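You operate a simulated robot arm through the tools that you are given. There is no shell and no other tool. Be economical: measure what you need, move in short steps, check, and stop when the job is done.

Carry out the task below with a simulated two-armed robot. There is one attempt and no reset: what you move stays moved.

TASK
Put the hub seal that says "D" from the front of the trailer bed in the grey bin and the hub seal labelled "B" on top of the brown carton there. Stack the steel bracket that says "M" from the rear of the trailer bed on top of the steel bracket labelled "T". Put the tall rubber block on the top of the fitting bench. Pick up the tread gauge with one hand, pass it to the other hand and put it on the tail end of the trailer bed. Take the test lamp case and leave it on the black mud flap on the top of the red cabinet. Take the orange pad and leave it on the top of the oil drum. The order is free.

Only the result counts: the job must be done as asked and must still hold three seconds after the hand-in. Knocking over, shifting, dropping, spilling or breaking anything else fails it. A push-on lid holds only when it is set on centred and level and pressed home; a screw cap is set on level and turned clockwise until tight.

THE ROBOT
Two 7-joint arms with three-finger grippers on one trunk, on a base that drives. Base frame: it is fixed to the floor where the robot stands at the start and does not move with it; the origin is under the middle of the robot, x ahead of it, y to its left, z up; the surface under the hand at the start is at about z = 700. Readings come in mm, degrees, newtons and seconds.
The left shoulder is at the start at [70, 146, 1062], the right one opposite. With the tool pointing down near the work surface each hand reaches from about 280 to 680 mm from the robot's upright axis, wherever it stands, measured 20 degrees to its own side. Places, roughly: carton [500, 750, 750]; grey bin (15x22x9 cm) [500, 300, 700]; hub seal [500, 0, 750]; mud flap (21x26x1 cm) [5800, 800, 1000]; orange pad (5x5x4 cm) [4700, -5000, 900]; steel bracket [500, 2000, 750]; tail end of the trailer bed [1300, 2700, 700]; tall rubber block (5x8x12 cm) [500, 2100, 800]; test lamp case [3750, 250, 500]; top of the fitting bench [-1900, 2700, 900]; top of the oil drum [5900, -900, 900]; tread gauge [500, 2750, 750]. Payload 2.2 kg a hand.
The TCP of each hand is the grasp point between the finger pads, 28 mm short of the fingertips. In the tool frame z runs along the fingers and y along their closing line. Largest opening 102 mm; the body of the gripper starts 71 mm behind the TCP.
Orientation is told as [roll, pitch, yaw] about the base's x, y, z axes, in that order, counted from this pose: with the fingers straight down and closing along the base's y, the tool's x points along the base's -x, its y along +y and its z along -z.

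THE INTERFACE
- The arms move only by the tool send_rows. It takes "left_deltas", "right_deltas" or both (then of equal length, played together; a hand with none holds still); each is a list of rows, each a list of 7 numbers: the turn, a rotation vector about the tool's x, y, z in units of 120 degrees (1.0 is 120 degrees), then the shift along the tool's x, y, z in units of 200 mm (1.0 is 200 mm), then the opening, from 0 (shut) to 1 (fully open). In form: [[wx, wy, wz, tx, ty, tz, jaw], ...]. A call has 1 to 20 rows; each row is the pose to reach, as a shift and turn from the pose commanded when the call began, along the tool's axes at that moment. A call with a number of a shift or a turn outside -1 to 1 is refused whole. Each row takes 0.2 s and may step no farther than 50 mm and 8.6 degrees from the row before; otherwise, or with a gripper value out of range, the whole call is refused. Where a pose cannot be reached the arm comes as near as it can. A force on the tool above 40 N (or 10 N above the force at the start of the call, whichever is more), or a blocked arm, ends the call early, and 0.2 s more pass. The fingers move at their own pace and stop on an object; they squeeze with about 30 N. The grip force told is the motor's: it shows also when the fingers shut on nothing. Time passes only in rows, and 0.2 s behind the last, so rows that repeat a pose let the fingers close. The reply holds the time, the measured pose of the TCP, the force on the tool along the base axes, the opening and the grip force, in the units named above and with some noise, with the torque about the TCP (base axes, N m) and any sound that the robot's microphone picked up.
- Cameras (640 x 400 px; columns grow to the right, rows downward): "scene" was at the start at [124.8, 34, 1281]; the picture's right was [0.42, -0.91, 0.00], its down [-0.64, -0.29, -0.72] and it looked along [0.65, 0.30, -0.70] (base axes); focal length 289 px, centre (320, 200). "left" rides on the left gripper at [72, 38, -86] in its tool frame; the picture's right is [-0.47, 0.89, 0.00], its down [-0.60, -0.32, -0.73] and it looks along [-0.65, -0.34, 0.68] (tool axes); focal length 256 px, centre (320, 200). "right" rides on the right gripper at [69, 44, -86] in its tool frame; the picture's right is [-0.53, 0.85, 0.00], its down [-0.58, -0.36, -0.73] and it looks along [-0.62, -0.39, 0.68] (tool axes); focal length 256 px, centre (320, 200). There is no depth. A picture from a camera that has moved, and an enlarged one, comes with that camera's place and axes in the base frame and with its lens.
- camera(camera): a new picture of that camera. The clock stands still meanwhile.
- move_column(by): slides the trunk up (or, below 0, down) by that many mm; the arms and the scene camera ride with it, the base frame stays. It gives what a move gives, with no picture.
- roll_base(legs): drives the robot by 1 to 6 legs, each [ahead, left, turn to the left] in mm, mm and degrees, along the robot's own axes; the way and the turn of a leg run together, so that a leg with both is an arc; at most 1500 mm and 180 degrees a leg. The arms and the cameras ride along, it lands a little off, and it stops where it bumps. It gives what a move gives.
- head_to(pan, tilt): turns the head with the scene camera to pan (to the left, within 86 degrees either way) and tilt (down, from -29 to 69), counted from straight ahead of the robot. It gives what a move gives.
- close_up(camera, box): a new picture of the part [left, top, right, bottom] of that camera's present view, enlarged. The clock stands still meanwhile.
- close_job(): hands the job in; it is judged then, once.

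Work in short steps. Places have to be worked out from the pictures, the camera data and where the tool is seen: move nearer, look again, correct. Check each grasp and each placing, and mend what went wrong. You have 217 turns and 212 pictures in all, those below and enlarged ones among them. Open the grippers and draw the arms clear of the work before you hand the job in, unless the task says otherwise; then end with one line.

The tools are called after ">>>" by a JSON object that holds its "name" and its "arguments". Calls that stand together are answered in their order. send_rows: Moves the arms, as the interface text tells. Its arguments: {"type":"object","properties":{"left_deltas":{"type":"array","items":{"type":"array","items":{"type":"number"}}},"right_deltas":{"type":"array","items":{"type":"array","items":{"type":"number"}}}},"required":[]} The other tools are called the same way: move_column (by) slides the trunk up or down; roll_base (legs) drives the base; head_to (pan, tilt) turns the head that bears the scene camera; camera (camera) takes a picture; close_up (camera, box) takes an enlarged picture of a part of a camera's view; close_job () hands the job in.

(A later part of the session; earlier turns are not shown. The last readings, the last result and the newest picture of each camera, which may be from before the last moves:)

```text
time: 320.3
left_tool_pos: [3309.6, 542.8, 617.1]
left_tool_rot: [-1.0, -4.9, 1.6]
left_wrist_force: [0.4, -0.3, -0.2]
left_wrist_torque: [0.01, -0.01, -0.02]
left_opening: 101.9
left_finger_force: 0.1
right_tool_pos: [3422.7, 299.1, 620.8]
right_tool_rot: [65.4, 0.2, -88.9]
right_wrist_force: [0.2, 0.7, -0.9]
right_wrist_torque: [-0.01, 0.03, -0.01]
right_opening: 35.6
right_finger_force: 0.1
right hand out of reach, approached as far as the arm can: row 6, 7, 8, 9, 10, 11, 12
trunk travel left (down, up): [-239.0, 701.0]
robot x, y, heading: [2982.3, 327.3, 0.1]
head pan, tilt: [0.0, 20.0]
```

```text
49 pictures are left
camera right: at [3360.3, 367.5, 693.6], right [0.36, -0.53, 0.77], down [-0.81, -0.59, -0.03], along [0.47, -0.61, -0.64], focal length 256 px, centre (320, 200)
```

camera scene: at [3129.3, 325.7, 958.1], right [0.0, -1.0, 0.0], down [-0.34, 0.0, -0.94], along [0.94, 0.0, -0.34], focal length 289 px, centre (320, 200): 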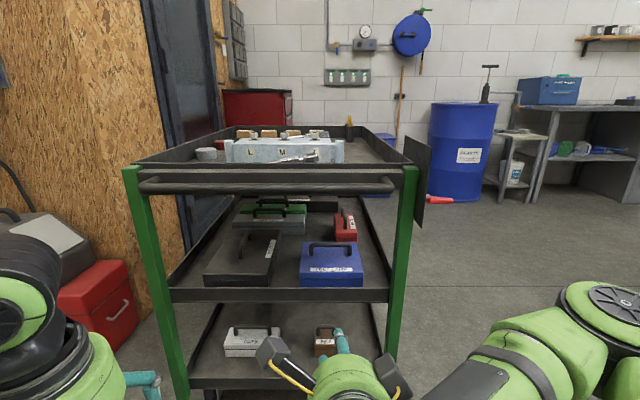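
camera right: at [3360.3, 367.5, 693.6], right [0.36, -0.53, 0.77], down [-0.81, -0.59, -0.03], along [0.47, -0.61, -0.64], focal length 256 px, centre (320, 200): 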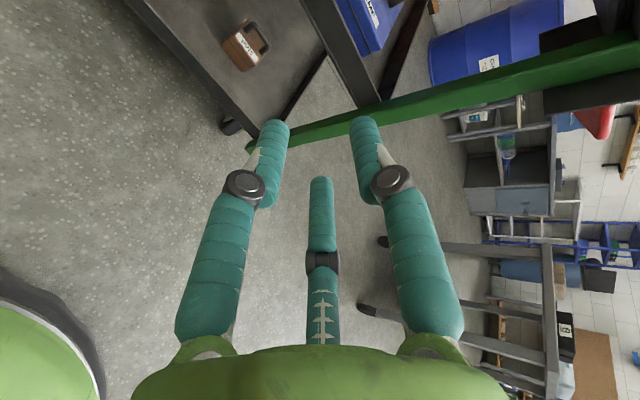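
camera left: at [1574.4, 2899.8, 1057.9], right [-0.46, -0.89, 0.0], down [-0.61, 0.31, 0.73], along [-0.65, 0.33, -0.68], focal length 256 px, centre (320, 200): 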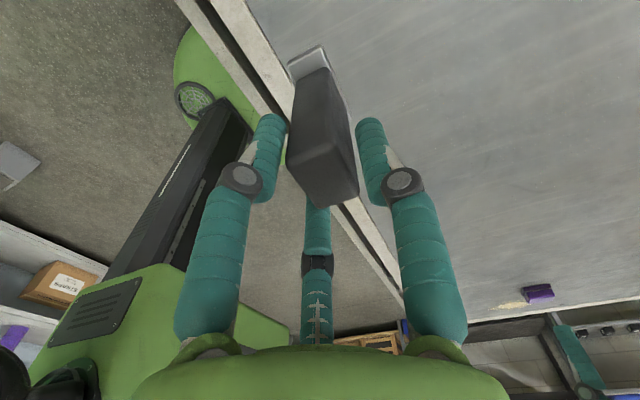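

The pose is right. The left hand would strike the cart when I drive in, so I swing it out to the left and up, and lower the trunk 55 mm to bring the right TCP to bar height.

>>> {"name": "send_rows", "arguments": {"left_deltas": [[0, 0, 0, 0.05, 0.16, -0.15, 1], [0, 0, 0, 0.1, 0.33, -0.3, 1], [0, 0, 0, 0.15, 0.5, -0.45, 1], [0, 0, 0, 0.2, 0.66, -0.6, 1], [0, 0, 0, 0.25, 0.83, -0.75, 1], [0, 0, 0, 0.3, 1.0, -0.85, 1]]}}

>>> {"name": "move_column", "arguments": {"by": -53}}

>>> {"name": "roll_base", "arguments": {"legs": [[200, 0, 0]]}}

>>> {"name": "camera", "arguments": {"camera": "scene"}}

>>> {"name": "camera", "arguments": {"camera": "right"}}

```text
time: 321.7
left_tool_pos: [3227.4, 742.8, 777.3]
left_tool_rot: [-1.0, -4.7, 1.6]
left_wrist_force: [0.2, -0.3, 0.4]
left_wrist_torque: [0.02, -0.01, 0.02]
left_opening: 102.0
left_finger_force: 0.1
right_tool_pos: [3422.5, 298.2, 619.1]
right_tool_rot: [65.2, 0.2, -88.9]
right_wrist_force: [0.2, 0.3, -0.8]
right_wrist_torque: [0.01, 0.0, 0.05]
right_opening: 35.5
right_finger_force: 0.1
trunk travel left (down, up): [-239.0, 701.0]
robot x, y, heading: [2984.3, 329.6, 0.3]
head pan, tilt: [0.0, 20.0]
```

```text
time: 322.6
left_tool_pos: [3228.0, 741.3, 724.1]
left_tool_rot: [-1.1, -4.9, 1.7]
left_wrist_force: [-0.2, 0.6, -0.3]
left_wrist_torque: [-0.01, -0.01, 0.01]
left_opening: 102.0
left_finger_force: 0.0
right_tool_pos: [3423.8, 299.2, 565.7]
right_tool_rot: [65.2, 0.1, -88.7]
right_wrist_force: [-0.6, -0.3, -0.2]
right_wrist_torque: [0.01, -0.04, 0.01]
right_opening: 35.8
right_finger_force: 0.0
trunk travel left (down, up): [-186.0, 754.0]
robot x, y, heading: [2985.4, 325.8, 0.1]
head pan, tilt: [0.0, 20.0]
```

```text
time: 324.2
left_tool_pos: [3424.4, 742.7, 723.4]
left_tool_rot: [-1.1, -4.8, 1.7]
left_wrist_force: [-0.1, -0.4, -0.4]
left_wrist_torque: [-0.01, 0.02, 0.0]
left_opening: 101.8
left_finger_force: 0.0
right_tool_pos: [3619.5, 301.0, 565.5]
right_tool_rot: [65.2, 0.1, -88.9]
right_wrist_force: [0.2, 0.1, -0.5]
right_wrist_torque: [0.01, 0.02, 0.03]
right_opening: 35.4
right_finger_force: 0.0
trunk travel left (down, up): [-186.0, 754.0]
robot x, y, heading: [3179.6, 328.7, -0.0]
head pan, tilt: [0.0, 20.0]
```

```text
48 pictures are left
camera scene: at [3325.8, 326.4, 905.0], right [0.0, -1.0, 0.0], down [-0.34, 0.0, -0.94], along [0.94, 0.0, -0.34], focal length 289 px, centre (320, 200)
```

scene: 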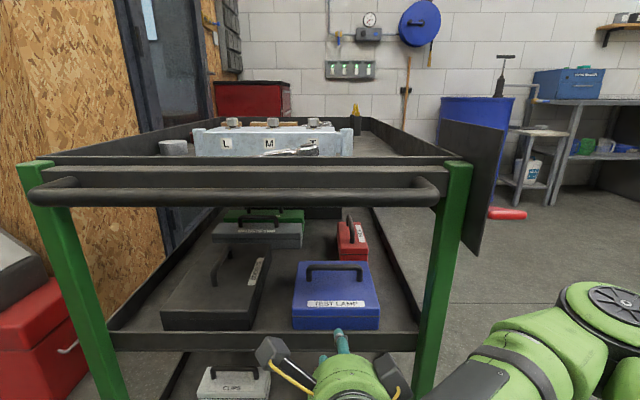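

```text
47 pictures are left
camera right: at [3556.5, 368.5, 640.6], right [0.37, -0.53, 0.77], down [-0.8, -0.59, -0.03], along [0.47, -0.61, -0.64], focal length 256 px, centre (320, 200)
```

right: 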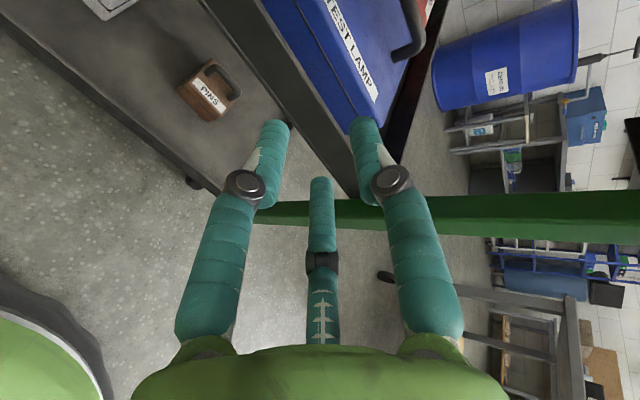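

I refine the bar's position from this nearer view.

>>> {"name": "close_up", "arguments": {"camera": "scene", "box": [284, 250, 396, 320]}}

```text
5.71 times, centred on (340, 285) of scene
camera zoom: at [3325.8, 326.4, 905.0], right [0.0, -1.0, 0.0], down [-0.34, 0.0, -0.94], along [0.94, 0.0, -0.34], focal length 1654 px, centre (206, -286)
```

zoom: 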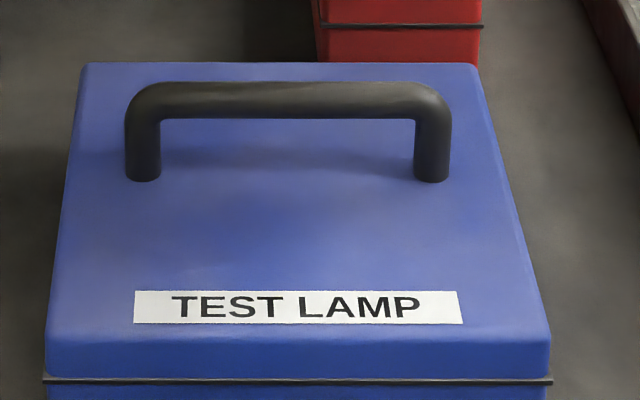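

Triangulated bar: (3852,296,561), matching before. I trim the hand by (−4.5 mm y, +1.5 mm z) and drive 190 mm in.

>>> {"name": "send_rows", "arguments": {"right_deltas": [[0, 0, 0, -0.022, 0.007, -0.003, 0.37], [0, 0, 0, -0.022, 0.007, -0.003, 0.37]]}}

>>> {"name": "roll_base", "arguments": {"legs": [[185, 0, 0]]}}

>>> {"name": "camera", "arguments": {"camera": "scene"}}

>>> {"name": "camera", "arguments": {"camera": "right"}}

```text
time: 324.8
left_tool_pos: [3424.4, 741.7, 723.0]
left_tool_rot: [-1.1, -4.8, 1.6]
left_wrist_force: [-0.2, 0.2, 0.1]
left_wrist_torque: [-0.03, -0.02, 0.01]
left_opening: 102.1
left_finger_force: 0.3
right_tool_pos: [3617.9, 296.3, 566.1]
right_tool_rot: [65.2, 0.2, -88.8]
right_wrist_force: [-0.8, -0.8, -1.1]
right_wrist_torque: [0.0, 0.01, 0.01]
right_opening: 37.8
right_finger_force: 0.1
trunk travel left (down, up): [-186.0, 754.0]
robot x, y, heading: [3182.1, 326.6, 0.1]
head pan, tilt: [0.0, 20.0]
```

```text
time: 326.2
left_tool_pos: [3565.5, 740.3, 727.8]
left_tool_rot: [-1.0, -5.8, 1.0]
left_wrist_force: [-0.5, 0.1, -0.5]
left_wrist_torque: [0.0, 0.01, -0.01]
left_opening: 102.0
left_finger_force: 0.0
right_tool_pos: [3740.8, 295.7, 563.3]
right_tool_rot: [64.7, -0.7, -86.4]
right_wrist_force: [-0.2, 0.2, -1.2]
right_wrist_torque: [0.01, -0.01, 0.03]
right_opening: 37.6
right_finger_force: 0.1
trunk travel left (down, up): [-186.0, 754.0]
robot x, y, heading: [3325.8, 324.1, -0.6]
head pan, tilt: [0.0, 20.0]
stopped in leg 1: the robot was blocked; the commanded pose is now the measured one
```

```text
45 pictures are left
camera scene: at [3458.2, 325.6, 908.3], right [-0.01, -1.0, 0.0], down [-0.33, 0.0, -0.95], along [0.95, -0.01, -0.33], focal length 289 px, centre (320, 200)
```

scene: 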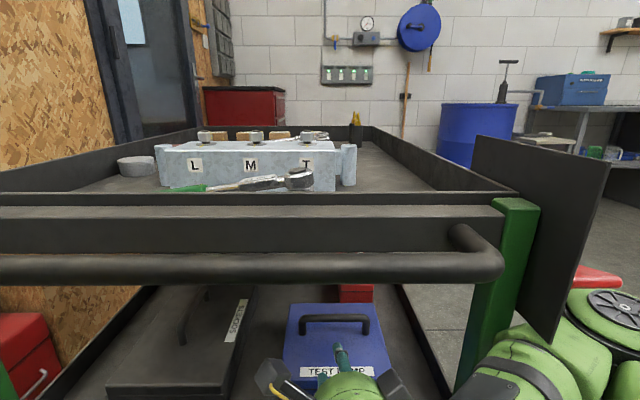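

```text
44 pictures are left
camera right: at [3676.4, 362.7, 637.9], right [0.39, -0.5, 0.77], down [-0.78, -0.63, -0.01], along [0.49, -0.6, -0.64], focal length 256 px, centre (320, 200)
```

right: 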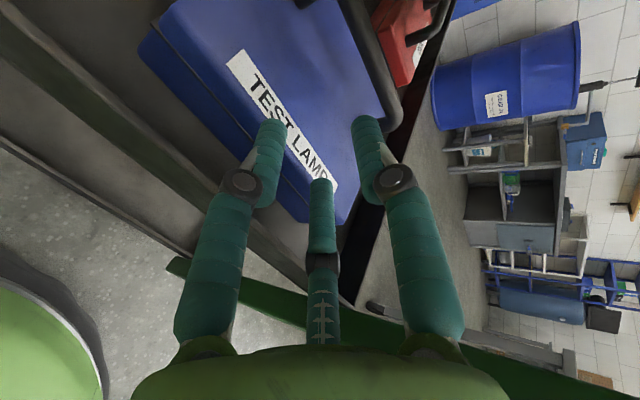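

The folded right elbow met the cart's leg. I back off 250 mm, extend the arm forward by about 190 mm so the elbow draws back, and check.

>>> {"name": "roll_base", "arguments": {"legs": [[-250, 0, 0.5]]}}

>>> {"name": "send_rows", "arguments": {"right_deltas": [[0, 0, 0, 0, 0.08, 0.172, 0.37], [0, 0, 0, 0, 0.16, 0.344, 0.37], [0, 0, 0, 0, 0.24, 0.516, 0.37], [0, 0, 0, 0, 0.32, 0.688, 0.37], [0, 0, 0, 0, 0.4, 0.86, 0.37], [0, 0, 0, 0, 0.4, 0.86, 0.37]]}}

>>> {"name": "head_to", "arguments": {"pan": -15, "tilt": 30}}

>>> {"name": "camera", "arguments": {"camera": "scene"}}

```text
time: 328.0
left_tool_pos: [3322.2, 743.8, 724.8]
left_tool_rot: [-0.9, -4.9, 1.6]
left_wrist_force: [0.2, -0.3, -0.2]
left_wrist_torque: [0.02, 0.04, -0.02]
left_opening: 101.9
left_finger_force: 0.0
right_tool_pos: [3502.6, 300.9, 553.6]
right_tool_rot: [63.5, -0.7, -86.2]
right_wrist_force: [0.3, 0.2, 0.6]
right_wrist_torque: [0.07, -0.01, -0.01]
right_opening: 37.7
right_finger_force: 0.0
trunk travel left (down, up): [-186.0, 754.0]
robot x, y, heading: [3079.5, 328.0, 0.1]
head pan, tilt: [0.0, 20.0]
```

```text
time: 329.4
left_tool_pos: [3323.4, 744.2, 723.9]
left_tool_rot: [-1.0, -4.9, 1.6]
left_wrist_force: [-0.1, 0.0, -0.5]
left_wrist_torque: [0.0, -0.01, 0.02]
left_opening: 102.0
left_finger_force: 0.1
right_tool_pos: [3692.5, 314.8, 548.0]
right_tool_rot: [63.5, -0.7, -86.2]
right_wrist_force: [0.3, -0.6, 0.5]
right_wrist_torque: [-0.03, 0.03, -0.01]
right_opening: 37.9
right_finger_force: 0.1
trunk travel left (down, up): [-186.0, 754.0]
robot x, y, heading: [3080.0, 324.1, 0.2]
head pan, tilt: [0.0, 20.0]
```

```text
time: 330.2
left_tool_pos: [3322.6, 743.5, 725.1]
left_tool_rot: [-1.0, -5.0, 1.6]
left_wrist_force: [-0.6, -0.1, -0.5]
left_wrist_torque: [-0.02, 0.0, -0.05]
left_opening: 102.1
left_finger_force: 0.0
right_tool_pos: [3692.7, 313.8, 548.4]
right_tool_rot: [63.6, -0.7, -86.3]
right_wrist_force: [0.3, -0.3, -0.5]
right_wrist_torque: [0.0, 0.01, 0.02]
right_opening: 37.9
right_finger_force: 0.1
trunk travel left (down, up): [-186.0, 754.0]
robot x, y, heading: [3080.7, 327.2, -0.1]
head pan, tilt: [-15.0, 30.0]
```

```text
43 pictures are left
camera scene: at [3217.6, 304.2, 889.1], right [-0.26, -0.97, 0.0], down [-0.48, 0.13, -0.87], along [0.84, -0.22, -0.5], focal length 289 px, centre (320, 200)
```

scene: 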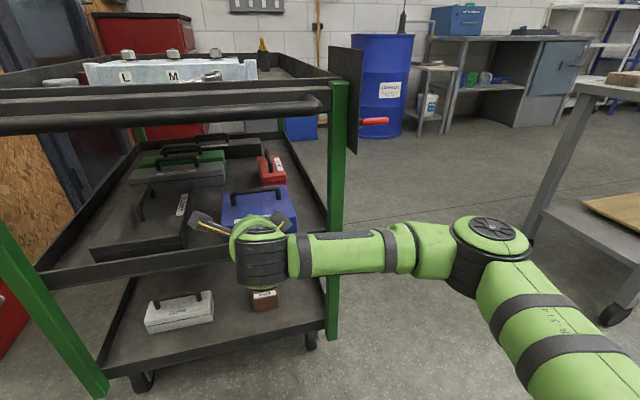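

With the arm extended the elbow stays back and clear of the leg. I correct the hand to y=296, z=567, then look at the scene close up before driving in.

>>> {"name": "send_rows", "arguments": {"right_deltas": [[0, 0, 0, -0.045, 0.042, -0.02, 0.37], [0, 0, 0, -0.09, 0.085, -0.042, 0.37], [0, 0, 0, -0.09, 0.085, -0.042, 0.37]]}}

>>> {"name": "roll_base", "arguments": {"legs": [[95, 0, 0]]}}

>>> {"name": "camera", "arguments": {"camera": "scene"}}

>>> {"name": "camera", "arguments": {"camera": "right"}}

```text
time: 331.0
left_tool_pos: [3322.4, 743.5, 724.6]
left_tool_rot: [-1.0, -5.0, 1.7]
left_wrist_force: [-0.2, 0.5, -0.2]
left_wrist_torque: [0.02, 0.01, -0.03]
left_opening: 102.0
left_finger_force: 0.0
right_tool_pos: [3694.2, 297.0, 567.0]
right_tool_rot: [63.5, -0.8, -86.1]
right_wrist_force: [0.4, -0.3, 0.0]
right_wrist_torque: [0.0, 0.04, 0.02]
right_opening: 37.8
right_finger_force: 0.1
trunk travel left (down, up): [-186.0, 754.0]
robot x, y, heading: [3076.9, 326.2, 0.5]
head pan, tilt: [-15.0, 30.0]
```

```text
time: 332.1
left_tool_pos: [3415.4, 744.8, 724.1]
left_tool_rot: [-0.9, -4.9, 1.6]
left_wrist_force: [0.4, 0.3, 0.5]
left_wrist_torque: [-0.01, 0.03, -0.02]
left_opening: 102.2
left_finger_force: 0.0
right_tool_pos: [3786.5, 296.8, 565.9]
right_tool_rot: [63.6, -0.7, -86.2]
right_wrist_force: [-0.5, 0.0, 0.1]
right_wrist_torque: [0.0, -0.01, 0.01]
right_opening: 37.5
right_finger_force: 0.0
trunk travel left (down, up): [-186.0, 754.0]
robot x, y, heading: [3169.1, 327.5, 0.1]
head pan, tilt: [-15.0, 30.0]
```

```text
42 pictures are left
camera scene: at [3311.1, 304.4, 889.0], right [-0.26, -0.97, 0.0], down [-0.48, 0.13, -0.87], along [0.84, -0.22, -0.5], focal length 289 px, centre (320, 200)
```

scene: 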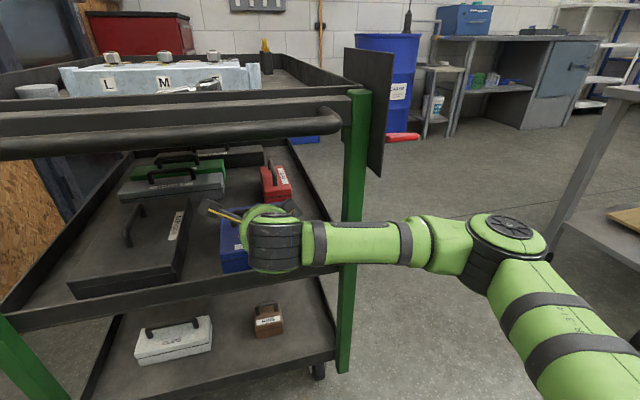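

```text
41 pictures are left
camera right: at [3723.4, 363.0, 642.6], right [0.41, -0.5, 0.76], down [-0.78, -0.63, 0.01], along [0.48, -0.59, -0.65], focal length 256 px, centre (320, 200)
```

right: 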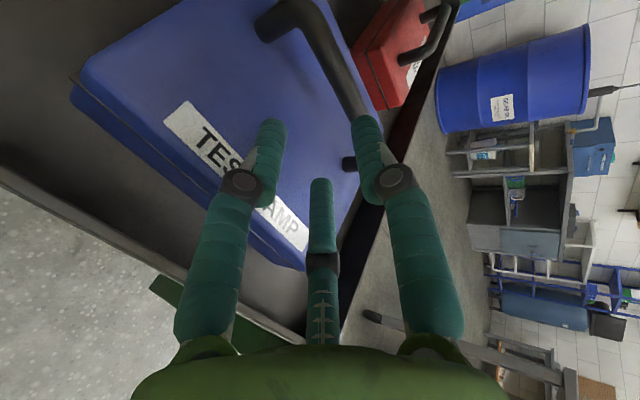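

The camera view agrees with the bar position. I drive the last 53 mm so the lone finger passes over and the pair under the bar.

>>> {"name": "roll_base", "arguments": {"legs": [[53, 0, 0]]}}

>>> {"name": "camera", "arguments": {"camera": "right"}}

```text
time: 333.1
left_tool_pos: [3468.9, 743.3, 724.0]
left_tool_rot: [-1.0, -4.9, 1.6]
left_wrist_force: [-0.2, 0.0, -0.2]
left_wrist_torque: [-0.01, 0.01, 0.04]
left_opening: 101.9
left_finger_force: 0.0
right_tool_pos: [3839.4, 296.3, 567.4]
right_tool_rot: [63.5, -0.7, -86.2]
right_wrist_force: [0.3, -0.2, 1.0]
right_wrist_torque: [0.02, -0.01, 0.01]
right_opening: 37.9
right_finger_force: 0.0
trunk travel left (down, up): [-186.0, 754.0]
robot x, y, heading: [3227.0, 328.2, 0.1]
head pan, tilt: [-15.0, 30.0]
```

```text
40 pictures are left
camera right: at [3776.3, 362.9, 642.5], right [0.41, -0.5, 0.76], down [-0.78, -0.63, 0.01], along [0.48, -0.59, -0.65], focal length 256 px, centre (320, 200)
```

right: 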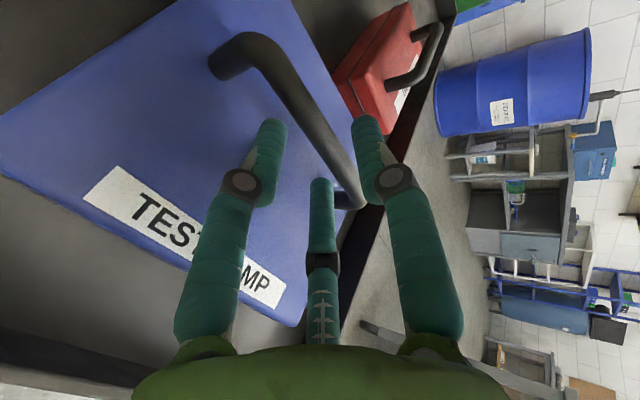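

The bar lies between the fingers. I close on it.

>>> {"name": "send_rows", "arguments": {"right_deltas": [[0, 0, 0, 0, 0, 0.02, 0.3], [0, 0, 0, 0, 0, 0.02, 0.2], [0, 0, 0, 0, 0, 0.02, 0.1], [0, 0, 0, 0, 0, 0.02, 0], [0, 0, 0, 0, 0, 0.02, 0], [0, 0, 0, 0, 0, 0.02, 0]]}}

>>> {"name": "move_column", "arguments": {"by": 12}}

>>> {"name": "camera", "arguments": {"camera": "right"}}

```text
time: 334.5
left_tool_pos: [3468.5, 745.4, 723.7]
left_tool_rot: [-1.0, -4.9, 1.6]
left_wrist_force: [0.0, 0.0, 0.1]
left_wrist_torque: [0.02, 0.0, -0.01]
left_opening: 102.1
left_finger_force: 0.0
right_tool_pos: [3843.0, 296.4, 566.4]
right_tool_rot: [63.5, -0.7, -86.1]
right_wrist_force: [0.1, -0.2, 0.7]
right_wrist_torque: [0.0, 0.02, 0.0]
right_opening: 2.1
right_finger_force: 29.7
trunk travel left (down, up): [-186.0, 754.0]
robot x, y, heading: [3226.1, 323.9, 0.1]
head pan, tilt: [-15.0, 30.0]
```

```text
time: 335.1
left_tool_pos: [3468.1, 744.4, 736.9]
left_tool_rot: [-1.1, -4.9, 1.5]
left_wrist_force: [0.3, 0.1, -0.4]
left_wrist_torque: [-0.01, 0.01, -0.03]
left_opening: 102.0
left_finger_force: 0.1
right_tool_pos: [3843.7, 298.1, 576.4]
right_tool_rot: [63.5, -0.7, -86.2]
right_wrist_force: [0.7, 0.1, 0.2]
right_wrist_torque: [0.02, 0.01, 0.0]
right_opening: 2.4
right_finger_force: 30.1
trunk travel left (down, up): [-198.0, 742.0]
robot x, y, heading: [3225.3, 325.6, 0.3]
head pan, tilt: [-15.0, 30.0]
```

```text
39 pictures are left
camera right: at [3779.9, 363.7, 652.7], right [0.41, -0.5, 0.76], down [-0.78, -0.63, 0.01], along [0.48, -0.6, -0.65], focal length 256 px, centre (320, 200)
```

right: 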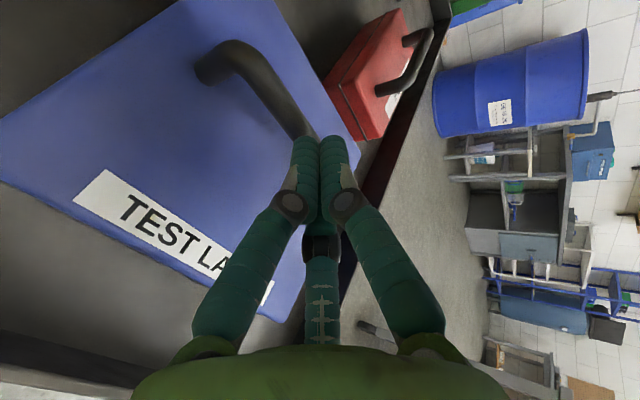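

The fingers shut on nothing: the wrist view puts the bar about 16 mm farther, at x≈3868. I reopen, go back to z≈566 and advance 15 mm more with the arm.

>>> {"name": "send_rows", "arguments": {"right_deltas": [[0, 0, 0, 0, 0, -0.05, 0], [0, 0, 0, 0, 0, -0.1, 0.2], [0, 0, 0, 0, 0, -0.1, 0.37], [0, 0, 0, 0, 0, -0.1, 0.37]]}}

>>> {"name": "move_column", "arguments": {"by": -12}}

>>> {"name": "send_rows", "arguments": {"right_deltas": [[0, 0, 0, 0, -0.005, 0.05, 0.37], [0, 0, 0, 0, 0.005, 0.1, 0.37], [0, 0, 0, 0, 0.02, 0.15, 0.37], [0, 0, 0, 0, 0.02, 0.15, 0.37]]}}

>>> {"name": "camera", "arguments": {"camera": "right"}}

```text
time: 336.1
left_tool_pos: [3468.4, 743.9, 735.8]
left_tool_rot: [-1.0, -5.0, 1.6]
left_wrist_force: [0.0, 0.6, -0.6]
left_wrist_torque: [0.01, -0.03, -0.03]
left_opening: 102.0
left_finger_force: 0.1
right_tool_pos: [3824.5, 295.4, 586.0]
right_tool_rot: [63.5, -0.7, -86.2]
right_wrist_force: [0.4, -0.2, 0.1]
right_wrist_torque: [-0.03, 0.01, 0.02]
right_opening: 37.8
right_finger_force: 0.0
trunk travel left (down, up): [-198.0, 742.0]
robot x, y, heading: [3221.0, 326.3, 0.1]
head pan, tilt: [-15.0, 30.0]
```

```text
time: 336.7
left_tool_pos: [3468.2, 744.8, 723.3]
left_tool_rot: [-0.9, -4.9, 1.6]
left_wrist_force: [0.4, -0.1, -0.5]
left_wrist_torque: [0.0, 0.04, 0.0]
left_opening: 101.9
left_finger_force: 0.1
right_tool_pos: [3824.3, 295.9, 574.0]
right_tool_rot: [63.5, -0.6, -86.2]
right_wrist_force: [1.1, -0.6, 0.1]
right_wrist_torque: [0.01, 0.02, 0.03]
right_opening: 37.7
right_finger_force: 0.0
trunk travel left (down, up): [-186.0, 754.0]
robot x, y, heading: [3222.4, 329.3, 0.2]
head pan, tilt: [-15.0, 30.0]
```

```text
time: 337.7
left_tool_pos: [3468.6, 745.0, 724.3]
left_tool_rot: [-1.0, -4.9, 1.6]
left_wrist_force: [1.0, -0.5, 1.0]
left_wrist_torque: [0.0, 0.0, 0.05]
left_opening: 101.9
left_finger_force: 0.0
right_tool_pos: [3852.5, 298.4, 563.8]
right_tool_rot: [63.6, -0.7, -86.1]
right_wrist_force: [-0.2, 0.9, -0.8]
right_wrist_torque: [0.0, 0.02, -0.01]
right_opening: 38.1
right_finger_force: 0.1
trunk travel left (down, up): [-186.0, 754.0]
robot x, y, heading: [3224.8, 329.1, -0.1]
head pan, tilt: [-15.0, 30.0]
```

```text
38 pictures are left
camera right: at [3789.1, 363.9, 640.6], right [0.41, -0.5, 0.76], down [-0.78, -0.63, 0.01], along [0.48, -0.59, -0.65], focal length 256 px, centre (320, 200)
```

right: 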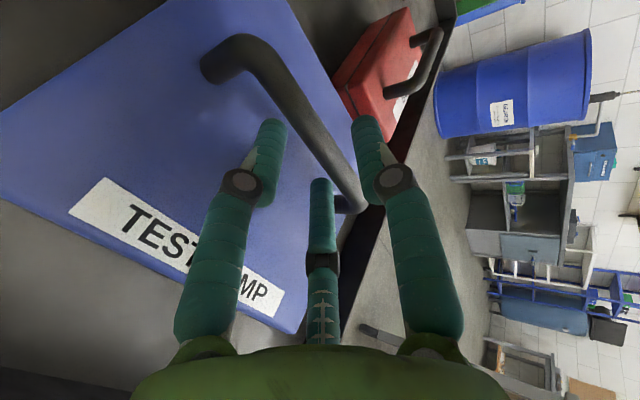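

Working it out in the tool frame, the bar now lies 18 mm ahead of the TCP, between the lone finger and the pair. I advance 4 mm and close.

>>> {"name": "send_rows", "arguments": {"right_deltas": [[0, 0, 0, 0, 0.01, 0.018, 0.37], [0, 0, 0, 0, 0.01, 0.018, 0.3], [0, 0, 0, 0, 0.01, 0.018, 0.2], [0, 0, 0, 0, 0.01, 0.018, 0.1], [0, 0, 0, 0, 0.01, 0.018, 0], [0, 0, 0, 0, 0.01, 0.018, 0], [0, 0, 0, 0, 0.01, 0.018, 0]]}}

>>> {"name": "camera", "arguments": {"camera": "right"}}

```text
time: 339.3
left_tool_pos: [3467.9, 743.7, 723.7]
left_tool_rot: [-1.0, -4.9, 1.6]
left_wrist_force: [0.0, 0.0, 0.0]
left_wrist_torque: [0.01, -0.03, 0.01]
left_opening: 102.1
left_finger_force: 0.1
right_tool_pos: [3857.5, 298.3, 564.8]
right_tool_rot: [63.4, -0.8, -86.2]
right_wrist_force: [0.8, 0.5, -0.6]
right_wrist_torque: [0.0, -0.03, 0.03]
right_opening: 1.9
right_finger_force: 29.7
trunk travel left (down, up): [-186.0, 754.0]
robot x, y, heading: [3230.2, 325.7, -0.0]
head pan, tilt: [-15.0, 30.0]
```

```text
37 pictures are left
camera right: at [3793.9, 364.3, 640.6], right [0.41, -0.5, 0.76], down [-0.78, -0.63, 0.01], along [0.48, -0.6, -0.65], focal length 256 px, centre (320, 200)
```

right: 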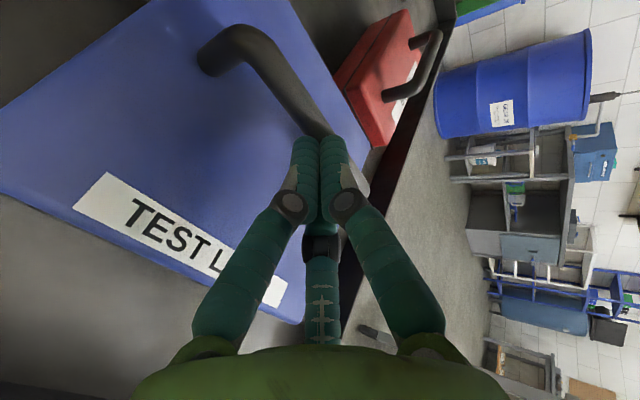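

Re-triangulating with the wrist camera from two places puts the handle farther and lower: bar at about (3905,297,527), case top ≈487. I reopen, lower the trunk 32 mm, and check the arm's clearance to the cart's leg.

>>> {"name": "send_rows", "arguments": {"right_deltas": [[0, 0, 0, 0, 0, -0.03, 0.1], [0, 0, 0, 0, 0, -0.03, 0.3], [0, 0, 0, 0, 0, -0.03, 0.4], [0, 0, 0, 0, 0, -0.03, 0.4]]}}

>>> {"name": "move_column", "arguments": {"by": -34}}

>>> {"name": "head_to", "arguments": {"pan": -25, "tilt": 45}}

>>> {"name": "camera", "arguments": {"camera": "scene"}}

>>> {"name": "camera", "arguments": {"camera": "right"}}

```text
time: 340.3
left_tool_pos: [3468.1, 744.2, 723.8]
left_tool_rot: [-1.1, -4.9, 1.6]
left_wrist_force: [0.7, 0.9, 0.0]
left_wrist_torque: [0.0, 0.0, -0.03]
left_opening: 101.8
left_finger_force: 0.1
right_tool_pos: [3852.5, 297.0, 567.8]
right_tool_rot: [63.5, -0.7, -86.2]
right_wrist_force: [0.2, -0.5, -0.3]
right_wrist_torque: [0.03, -0.01, -0.06]
right_opening: 40.7
right_finger_force: 0.1
trunk travel left (down, up): [-186.0, 754.0]
robot x, y, heading: [3229.2, 329.1, -0.0]
head pan, tilt: [-15.0, 30.0]
```

```text
time: 341.1
left_tool_pos: [3466.0, 744.3, 692.3]
left_tool_rot: [-1.0, -5.2, 1.6]
left_wrist_force: [0.4, 0.4, 0.9]
left_wrist_torque: [-0.02, 0.0, 0.0]
left_opening: 102.2
left_finger_force: 0.0
right_tool_pos: [3851.0, 298.6, 550.5]
right_tool_rot: [65.5, -0.3, -86.1]
right_wrist_force: [-4.5, -0.7, 38.0]
right_wrist_torque: [0.14, -0.89, 0.08]
right_opening: 39.5
right_finger_force: 0.0
trunk travel left (down, up): [-152.0, 788.0]
robot x, y, heading: [3228.6, 327.9, 0.3]
head pan, tilt: [-15.0, 30.0]
```

```text
time: 341.8
left_tool_pos: [3465.7, 743.9, 692.0]
left_tool_rot: [-1.1, -5.3, 1.6]
left_wrist_force: [-0.2, -0.1, -0.6]
left_wrist_torque: [0.01, 0.0, 0.02]
left_opening: 101.9
left_finger_force: 0.1
right_tool_pos: [3852.1, 297.7, 550.4]
right_tool_rot: [65.4, -0.4, -86.2]
right_wrist_force: [-4.7, 1.6, 38.8]
right_wrist_torque: [0.19, -0.9, 0.25]
right_opening: 39.8
right_finger_force: 0.0
trunk travel left (down, up): [-152.0, 788.0]
robot x, y, heading: [3226.7, 324.6, 0.3]
head pan, tilt: [-25.0, 45.0]
```

```text
36 pictures are left
camera scene: at [3345.4, 293.9, 833.4], right [-0.42, -0.91, 0.0], down [-0.64, 0.3, -0.71], along [0.65, -0.3, -0.7], focal length 289 px, centre (320, 200)
```

scene: 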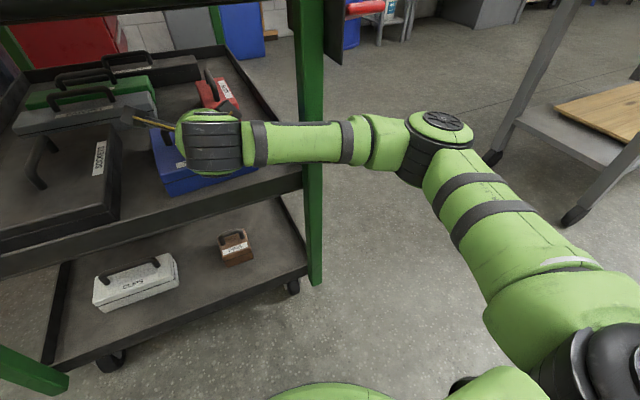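

```text
35 pictures are left
camera right: at [3785.3, 364.3, 623.9], right [0.39, -0.5, 0.77], down [-0.78, -0.63, -0.02], along [0.5, -0.59, -0.63], focal length 256 px, centre (320, 200)
```

right: 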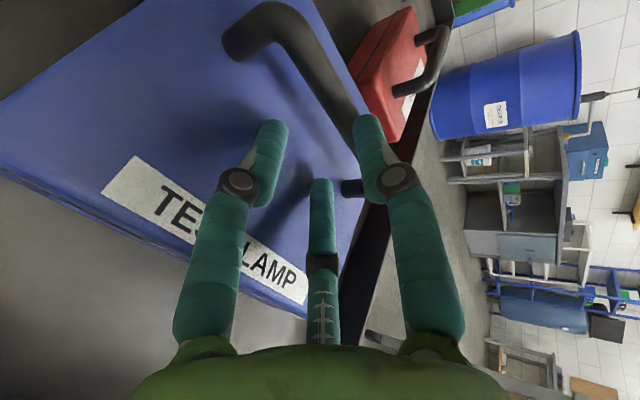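

The fingers touched the case top at TCP z 550, so the case top is ≈522 and the bar is near (3877,297,557); my earlier grip was simply too shallow on the rounded tips. I raise 26 mm (to z≈560) and go 14 mm deeper.

>>> {"name": "move_column", "arguments": {"by": 26}}

>>> {"name": "send_rows", "arguments": {"right_deltas": [[0, 0, 0, 0, 0.015, 0.03, 0.4], [0, 0, 0, 0, 0.033, 0.067, 0.4], [0, 0, 0, 0, 0.033, 0.067, 0.4]]}}

>>> {"name": "camera", "arguments": {"camera": "right"}}

```text
time: 342.5
left_tool_pos: [3469.6, 744.1, 716.8]
left_tool_rot: [-1.0, -4.9, 1.6]
left_wrist_force: [0.9, -0.4, -0.4]
left_wrist_torque: [-0.01, 0.01, -0.01]
left_opening: 101.8
left_finger_force: 0.1
right_tool_pos: [3851.5, 296.9, 557.1]
right_tool_rot: [63.3, -0.8, -86.3]
right_wrist_force: [0.2, -0.5, -0.5]
right_wrist_torque: [0.01, -0.05, -0.01]
right_opening: 40.9
right_finger_force: 0.1
trunk travel left (down, up): [-178.0, 762.0]
robot x, y, heading: [3224.9, 325.2, 0.1]
head pan, tilt: [-25.0, 45.0]
```

```text
time: 343.3
left_tool_pos: [3469.1, 744.1, 715.7]
left_tool_rot: [-1.1, -4.9, 1.7]
left_wrist_force: [0.7, 1.2, 0.0]
left_wrist_torque: [-0.02, 0.03, 0.01]
left_opening: 102.2
left_finger_force: 0.1
right_tool_pos: [3866.7, 299.2, 558.2]
right_tool_rot: [63.5, -0.6, -86.0]
right_wrist_force: [0.6, 0.5, -0.6]
right_wrist_torque: [0.03, -0.01, 0.03]
right_opening: 41.2
right_finger_force: 0.0
trunk travel left (down, up): [-178.0, 762.0]
robot x, y, heading: [3227.0, 325.8, 0.2]
head pan, tilt: [-25.0, 45.0]
```

```text
34 pictures are left
camera right: at [3803.3, 365.4, 634.8], right [0.41, -0.5, 0.76], down [-0.78, -0.63, 0.01], along [0.48, -0.59, -0.65], focal length 256 px, centre (320, 200)
```

right: 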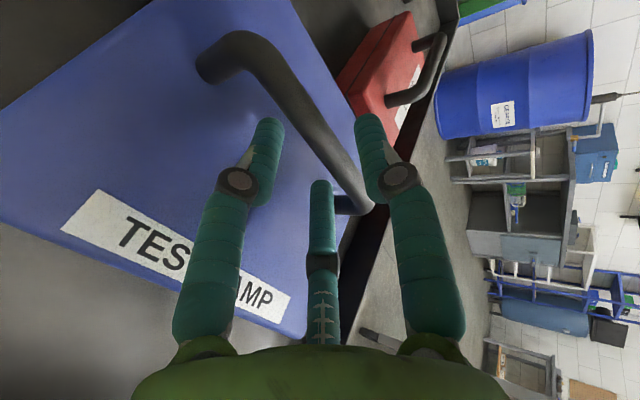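

In this view the bar still lies beyond the lower fingertips, by some 10 mm or more. I advance 22 mm along the tool axis with 3.5° more tilt, watching the forces.

>>> {"name": "send_rows", "arguments": {"right_deltas": [[0.015, 0, 0, -0.005, 0, 0.03, 0.38], [0.03, 0, 0, -0.01, 0, 0.06, 0.38], [0.03, 0, 0, -0.01, 0, 0.09, 0.38], [0.03, 0, 0, -0.01, 0, 0.11, 0.38], [0.03, 0, 0, -0.01, 0, 0.11, 0.38]]}}

>>> {"name": "camera", "arguments": {"camera": "right"}}

```text
time: 344.5
left_tool_pos: [3468.4, 745.2, 716.8]
left_tool_rot: [-1.0, -5.1, 1.6]
left_wrist_force: [-0.5, -0.1, -0.5]
left_wrist_torque: [0.01, -0.02, -0.02]
left_opening: 102.2
left_finger_force: 0.2
right_tool_pos: [3886.8, 299.0, 551.1]
right_tool_rot: [60.1, -0.6, -86.0]
right_wrist_force: [-1.2, 2.7, 8.7]
right_wrist_torque: [0.27, -0.06, 0.07]
right_opening: 38.0
right_finger_force: 0.1
trunk travel left (down, up): [-178.0, 762.0]
robot x, y, heading: [3225.3, 325.9, 0.3]
head pan, tilt: [-25.0, 45.0]
```

```text
33 pictures are left
camera right: at [3827.4, 365.7, 630.8], right [0.46, -0.5, 0.74], down [-0.77, -0.63, 0.05], along [0.44, -0.6, -0.67], focal length 256 px, centre (320, 200)
```

right: 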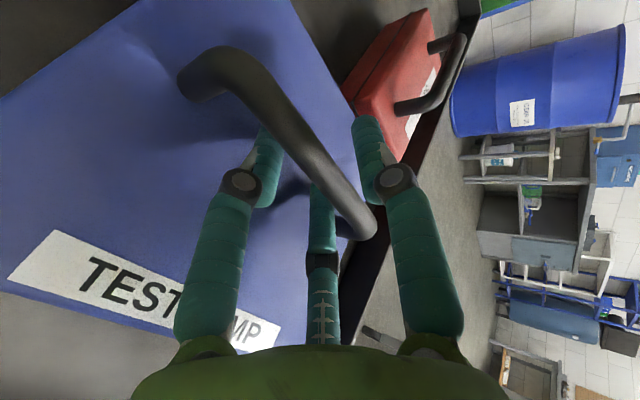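

Now the bar covers the lower fingertips: they are under it, with the lone finger above. I close.

>>> {"name": "send_rows", "arguments": {"right_deltas": [[0, 0, 0, 0, 0, 0.01, 0.3], [0, 0, 0, 0, 0, 0.01, 0.2], [0, 0, 0, 0, 0, 0.01, 0.1], [0, 0, 0, 0, 0, 0.01, 0], [0, 0, 0, 0, 0, 0.01, 0], [0, 0, 0, 0, 0, 0.01, 0]]}}

>>> {"name": "move_column", "arguments": {"by": 25}}

>>> {"name": "camera", "arguments": {"camera": "right"}}

```text
time: 345.9
left_tool_pos: [3466.9, 743.5, 716.3]
left_tool_rot: [-1.1, -5.1, 1.6]
left_wrist_force: [0.1, -0.4, 0.4]
left_wrist_torque: [-0.02, 0.02, 0.01]
left_opening: 102.1
left_finger_force: 0.0
right_tool_pos: [3887.9, 297.7, 549.9]
right_tool_rot: [60.0, -0.7, -86.1]
right_wrist_force: [5.4, -3.5, 13.7]
right_wrist_torque: [0.24, -0.05, -0.25]
right_opening: 21.2
right_finger_force: 30.2
trunk travel left (down, up): [-178.0, 762.0]
robot x, y, heading: [3226.1, 329.8, 0.3]
head pan, tilt: [-25.0, 45.0]
```

```text
time: 346.6
left_tool_pos: [3467.4, 744.4, 740.4]
left_tool_rot: [-1.2, -5.1, 1.6]
left_wrist_force: [0.0, -1.0, -0.3]
left_wrist_torque: [0.01, -0.01, 0.01]
left_opening: 102.1
left_finger_force: 0.0
right_tool_pos: [3886.9, 299.2, 574.1]
right_tool_rot: [59.9, -0.8, -86.2]
right_wrist_force: [-0.4, -0.3, -4.3]
right_wrist_torque: [-0.04, 0.02, 0.0]
right_opening: 21.4
right_finger_force: 29.9
trunk travel left (down, up): [-203.0, 737.0]
robot x, y, heading: [3224.9, 328.6, 0.4]
head pan, tilt: [-25.0, 45.0]
```

```text
32 pictures are left
camera right: at [3828.4, 365.3, 652.8], right [0.46, -0.49, 0.74], down [-0.77, -0.63, 0.06], along [0.44, -0.6, -0.67], focal length 256 px, centre (320, 200)
```

right: 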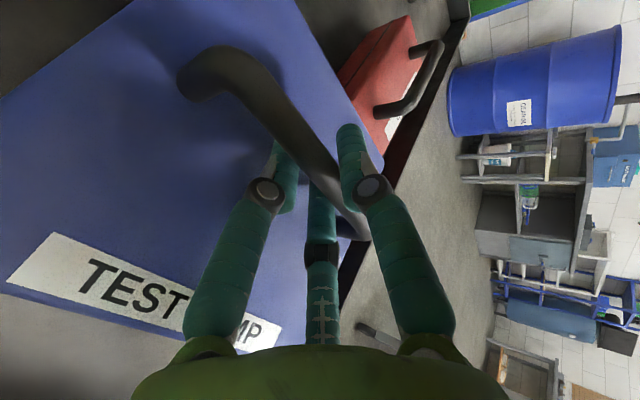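

The case is lifted (4.3 N). I raise another 15 mm and look whether its bottom clears the shelf lip.

>>> {"name": "move_column", "arguments": {"by": 15}}

>>> {"name": "head_to", "arguments": {"pan": 0, "tilt": 35}}

>>> {"name": "camera", "arguments": {"camera": "scene"}}

```text
time: 347.3
left_tool_pos: [3466.8, 744.6, 757.2]
left_tool_rot: [-1.1, -5.0, 1.6]
left_wrist_force: [-0.3, -0.2, -0.3]
left_wrist_torque: [0.03, 0.03, -0.01]
left_opening: 102.1
left_finger_force: 0.0
right_tool_pos: [3887.7, 299.1, 588.2]
right_tool_rot: [59.9, -0.7, -86.1]
right_wrist_force: [0.5, 0.6, -4.4]
right_wrist_torque: [0.02, -0.02, 0.01]
right_opening: 21.0
right_finger_force: 29.9
trunk travel left (down, up): [-218.0, 722.0]
robot x, y, heading: [3229.7, 326.8, 0.1]
head pan, tilt: [-25.0, 45.0]
```

```text
time: 348.2
left_tool_pos: [3467.3, 744.3, 757.4]
left_tool_rot: [-1.1, -5.0, 1.6]
left_wrist_force: [0.0, 1.3, 0.3]
left_wrist_torque: [0.02, 0.01, -0.02]
left_opening: 101.9
left_finger_force: 0.0
right_tool_pos: [3887.6, 298.4, 588.6]
right_tool_rot: [59.9, -0.7, -86.1]
right_wrist_force: [0.1, 0.0, -4.1]
right_wrist_torque: [-0.05, 0.0, 0.02]
right_opening: 20.9
right_finger_force: 29.7
trunk travel left (down, up): [-218.0, 722.0]
robot x, y, heading: [3227.5, 330.2, 0.0]
head pan, tilt: [0.0, 35.0]
```

```text
31 pictures are left
camera scene: at [3362.1, 328.6, 913.5], right [0.0, -1.0, 0.0], down [-0.57, 0.0, -0.82], along [0.82, 0.0, -0.57], focal length 289 px, centre (320, 200)
```

scene: 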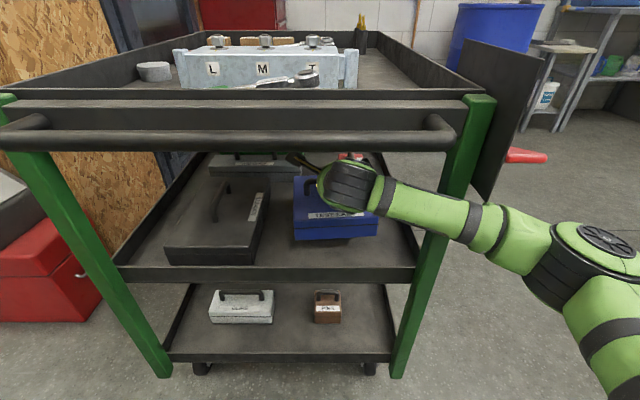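

The case bottom is barely level with the lip and the wrist sits just under the push bar. I pull back 50 mm first, lift 35 mm more, and check again.

>>> {"name": "roll_base", "arguments": {"legs": [[-50, 0, 0]]}}

>>> {"name": "move_column", "arguments": {"by": 34}}

>>> {"name": "camera", "arguments": {"camera": "scene"}}

```text
time: 349.1
left_tool_pos: [3418.1, 744.1, 757.2]
left_tool_rot: [-1.0, -4.9, 1.6]
left_wrist_force: [-0.6, 0.1, -0.8]
left_wrist_torque: [0.01, -0.01, -0.03]
left_opening: 102.3
left_finger_force: 0.1
right_tool_pos: [3839.1, 296.8, 587.0]
right_tool_rot: [59.8, -0.7, -86.2]
right_wrist_force: [-0.7, -0.4, -3.9]
right_wrist_torque: [0.0, 0.04, -0.03]
right_opening: 21.2
right_finger_force: 30.1
trunk travel left (down, up): [-218.0, 722.0]
robot x, y, heading: [3179.5, 324.3, 0.2]
head pan, tilt: [0.0, 35.0]
```

```text
time: 349.9
left_tool_pos: [3418.1, 743.9, 790.3]
left_tool_rot: [-1.0, -4.8, 1.6]
left_wrist_force: [-0.3, 0.2, 0.4]
left_wrist_torque: [-0.01, -0.04, 0.01]
left_opening: 102.0
left_finger_force: 0.0
right_tool_pos: [3840.3, 297.1, 621.3]
right_tool_rot: [59.9, -0.7, -86.2]
right_wrist_force: [0.0, 0.3, -3.8]
right_wrist_torque: [-0.03, -0.03, 0.0]
right_opening: 21.1
right_finger_force: 30.5
trunk travel left (down, up): [-252.0, 688.0]
robot x, y, heading: [3177.7, 329.3, 0.2]
head pan, tilt: [0.0, 35.0]
```

```text
30 pictures are left
camera scene: at [3314.7, 327.8, 947.1], right [0.0, -1.0, 0.0], down [-0.57, 0.0, -0.82], along [0.82, 0.0, -0.57], focal length 289 px, centre (320, 200)
```

scene: 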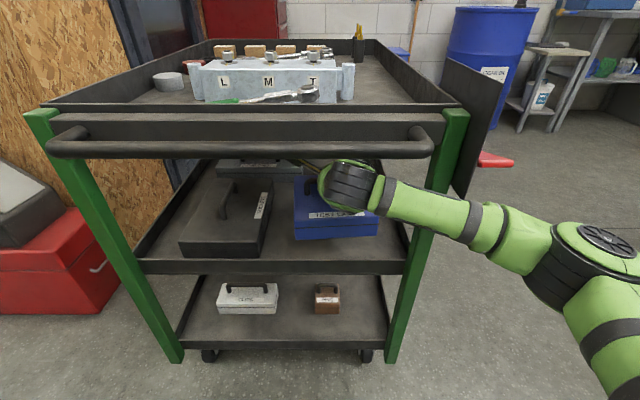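

The case bottom is now some 30 mm above the lip. I drive back 330 mm to bring it out.

>>> {"name": "roll_base", "arguments": {"legs": [[-150, 0, 0], [-250, 0, 0]]}}

>>> {"name": "camera", "arguments": {"camera": "scene"}}

```text
time: 352.7
left_tool_pos: [3014.9, 744.0, 789.1]
left_tool_rot: [-1.0, -4.9, 1.8]
left_wrist_force: [-0.3, -0.1, 0.3]
left_wrist_torque: [-0.03, -0.01, 0.02]
left_opening: 102.0
left_finger_force: 0.0
right_tool_pos: [3436.1, 298.6, 622.7]
right_tool_rot: [59.7, -0.7, -86.2]
right_wrist_force: [-0.4, 0.4, -4.9]
right_wrist_torque: [-0.01, -0.01, 0.01]
right_opening: 21.1
right_finger_force: 29.7
trunk travel left (down, up): [-252.0, 688.0]
robot x, y, heading: [2772.7, 329.7, 0.2]
head pan, tilt: [0.0, 35.0]
```

```text
29 pictures are left
camera scene: at [2911.9, 327.1, 947.2], right [0.0, -1.0, 0.0], down [-0.57, 0.0, -0.82], along [0.82, 0.0, -0.57], focal length 289 px, centre (320, 200)
```

scene: 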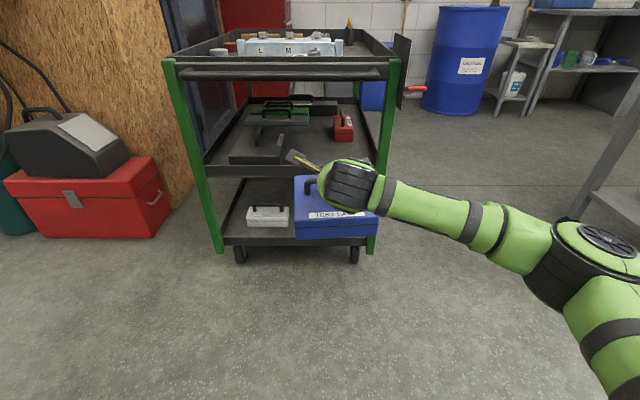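

The test lamp case is out of the cart. I raise the trunk 540 mm so it travels above cabinet height, then drive round the cart's right side toward the red cabinet.

>>> {"name": "move_column", "arguments": {"by": 540}}

>>> {"name": "roll_base", "arguments": {"legs": [[0, -630, 0], [1500, 0, 0], [600, 0, 0], [0, 1000, 0]]}}

>>> {"name": "head_to", "arguments": {"pan": 5, "tilt": 35}}

>>> {"name": "camera", "arguments": {"camera": "scene"}}

```text
refused: 540 is not a number from -400 to 400
```

```text
time: 359.7
left_tool_pos: [3690.3, 121.0, 790.0]
left_tool_rot: [-0.6, -3.1, 2.5]
left_wrist_force: [-0.5, -2.0, 0.5]
left_wrist_torque: [0.07, 0.05, 0.06]
left_opening: 101.7
left_finger_force: 0.0
right_tool_pos: [4120.6, -322.9, 618.2]
right_tool_rot: [59.4, -0.7, -85.9]
right_wrist_force: [-0.6, 0.1, -4.7]
right_wrist_torque: [-0.04, 0.0, 0.03]
right_opening: 21.2
right_finger_force: 29.8
trunk travel left (down, up): [-252.0, 688.0]
robot x, y, heading: [3459.4, -297.4, 0.4]
head pan, tilt: [0.0, 35.0]
stopped in leg 2: the force on the tool passed its limit at 85 N (the readings are from after the stop); the commanded pose is now the measured one
```

```text
time: 360.4
left_tool_pos: [3691.1, 122.3, 790.5]
left_tool_rot: [-0.6, -3.0, 2.4]
left_wrist_force: [-2.3, -1.9, 1.4]
left_wrist_torque: [0.09, 0.05, 0.18]
left_opening: 101.7
left_finger_force: 0.0
right_tool_pos: [4120.8, -321.8, 619.2]
right_tool_rot: [59.5, -0.6, -85.8]
right_wrist_force: [0.3, -0.5, -4.8]
right_wrist_torque: [-0.01, 0.01, 0.02]
right_opening: 21.2
right_finger_force: 30.0
trunk travel left (down, up): [-252.0, 688.0]
robot x, y, heading: [3458.0, -296.6, 0.5]
head pan, tilt: [5.0, 35.0]
```

```text
28 pictures are left
camera scene: at [3595.4, -287.8, 947.2], right [0.09, -1.0, 0.0], down [-0.57, -0.05, -0.82], along [0.82, 0.08, -0.57], focal length 289 px, centre (320, 200)
```

scene: 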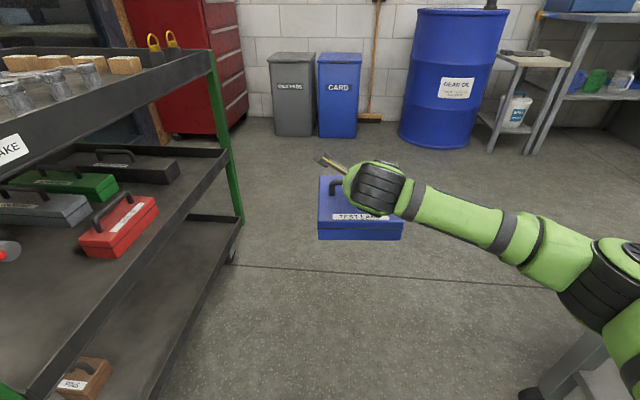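

The trunk call was refused and the left hand touched the cart. I back off 80 mm, raise the trunk in two steps, and draw the left hand in.

>>> {"name": "roll_base", "arguments": {"legs": [[-80, -40, 0]]}}

>>> {"name": "move_column", "arguments": {"by": 400}}

>>> {"name": "move_column", "arguments": {"by": 140}}

>>> {"name": "head_to", "arguments": {"pan": 45, "tilt": 50}}

>>> {"name": "camera", "arguments": {"camera": "scene"}}

```text
time: 361.5
left_tool_pos: [3611.2, 80.5, 789.9]
left_tool_rot: [-0.7, -3.2, 2.5]
left_wrist_force: [0.0, 0.1, -0.5]
left_wrist_torque: [0.04, -0.01, 0.01]
left_opening: 101.8
left_finger_force: 0.0
right_tool_pos: [4041.8, -364.4, 619.0]
right_tool_rot: [59.7, -0.7, -85.8]
right_wrist_force: [-0.7, 0.0, -4.1]
right_wrist_torque: [-0.01, 0.03, -0.01]
right_opening: 21.2
right_finger_force: 29.6
trunk travel left (down, up): [-252.0, 688.0]
robot x, y, heading: [3377.6, -337.2, 0.5]
head pan, tilt: [5.0, 35.0]
```

```text
time: 365.3
left_tool_pos: [3613.3, 80.5, 1190.2]
left_tool_rot: [-0.6, -3.0, 2.5]
left_wrist_force: [0.1, 0.2, -0.4]
left_wrist_torque: [0.0, -0.03, 0.02]
left_opening: 101.9
left_finger_force: 0.0
right_tool_pos: [4042.1, -363.3, 1019.0]
right_tool_rot: [59.6, -0.7, -85.9]
right_wrist_force: [0.0, 0.4, -4.5]
right_wrist_torque: [0.0, 0.0, -0.02]
right_opening: 20.7
right_finger_force: 29.7
trunk travel left (down, up): [-652.0, 288.0]
robot x, y, heading: [3382.2, -337.3, 0.5]
head pan, tilt: [5.0, 35.0]
```

```text
time: 367.0
left_tool_pos: [3611.7, 81.4, 1329.3]
left_tool_rot: [-0.6, -3.1, 2.5]
left_wrist_force: [-0.5, 1.0, -0.3]
left_wrist_torque: [-0.01, 0.02, 0.02]
left_opening: 102.2
left_finger_force: 0.0
right_tool_pos: [4041.4, -362.7, 1158.7]
right_tool_rot: [59.6, -0.7, -85.9]
right_wrist_force: [-0.9, -0.5, -5.0]
right_wrist_torque: [-0.03, 0.01, -0.01]
right_opening: 21.1
right_finger_force: 30.2
trunk travel left (down, up): [-792.0, 148.0]
robot x, y, heading: [3375.0, -340.6, 0.4]
head pan, tilt: [5.0, 35.0]
```

```text
time: 368.0
left_tool_pos: [3612.3, 80.7, 1329.4]
left_tool_rot: [-0.7, -3.1, 2.5]
left_wrist_force: [0.7, -0.2, -0.9]
left_wrist_torque: [0.01, 0.02, 0.02]
left_opening: 102.0
left_finger_force: 0.0
right_tool_pos: [4043.0, -364.8, 1160.3]
right_tool_rot: [59.6, -0.6, -86.0]
right_wrist_force: [-0.8, 0.3, -4.0]
right_wrist_torque: [-0.01, 0.02, 0.03]
right_opening: 21.2
right_finger_force: 30.3
trunk travel left (down, up): [-792.0, 148.0]
robot x, y, heading: [3378.5, -335.8, 0.4]
head pan, tilt: [45.0, 50.0]
```

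```text
27 pictures are left
camera scene: at [3483.8, -282.0, 1465.4], right [0.71, -0.7, 0.0], down [-0.54, -0.55, -0.64], along [0.45, 0.46, -0.77], focal length 289 px, centre (320, 200)
```

scene: 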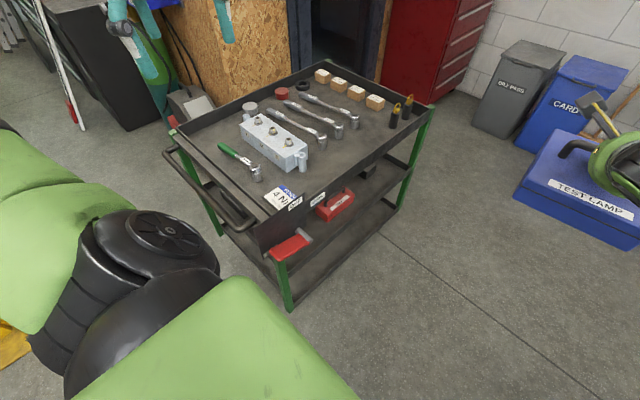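

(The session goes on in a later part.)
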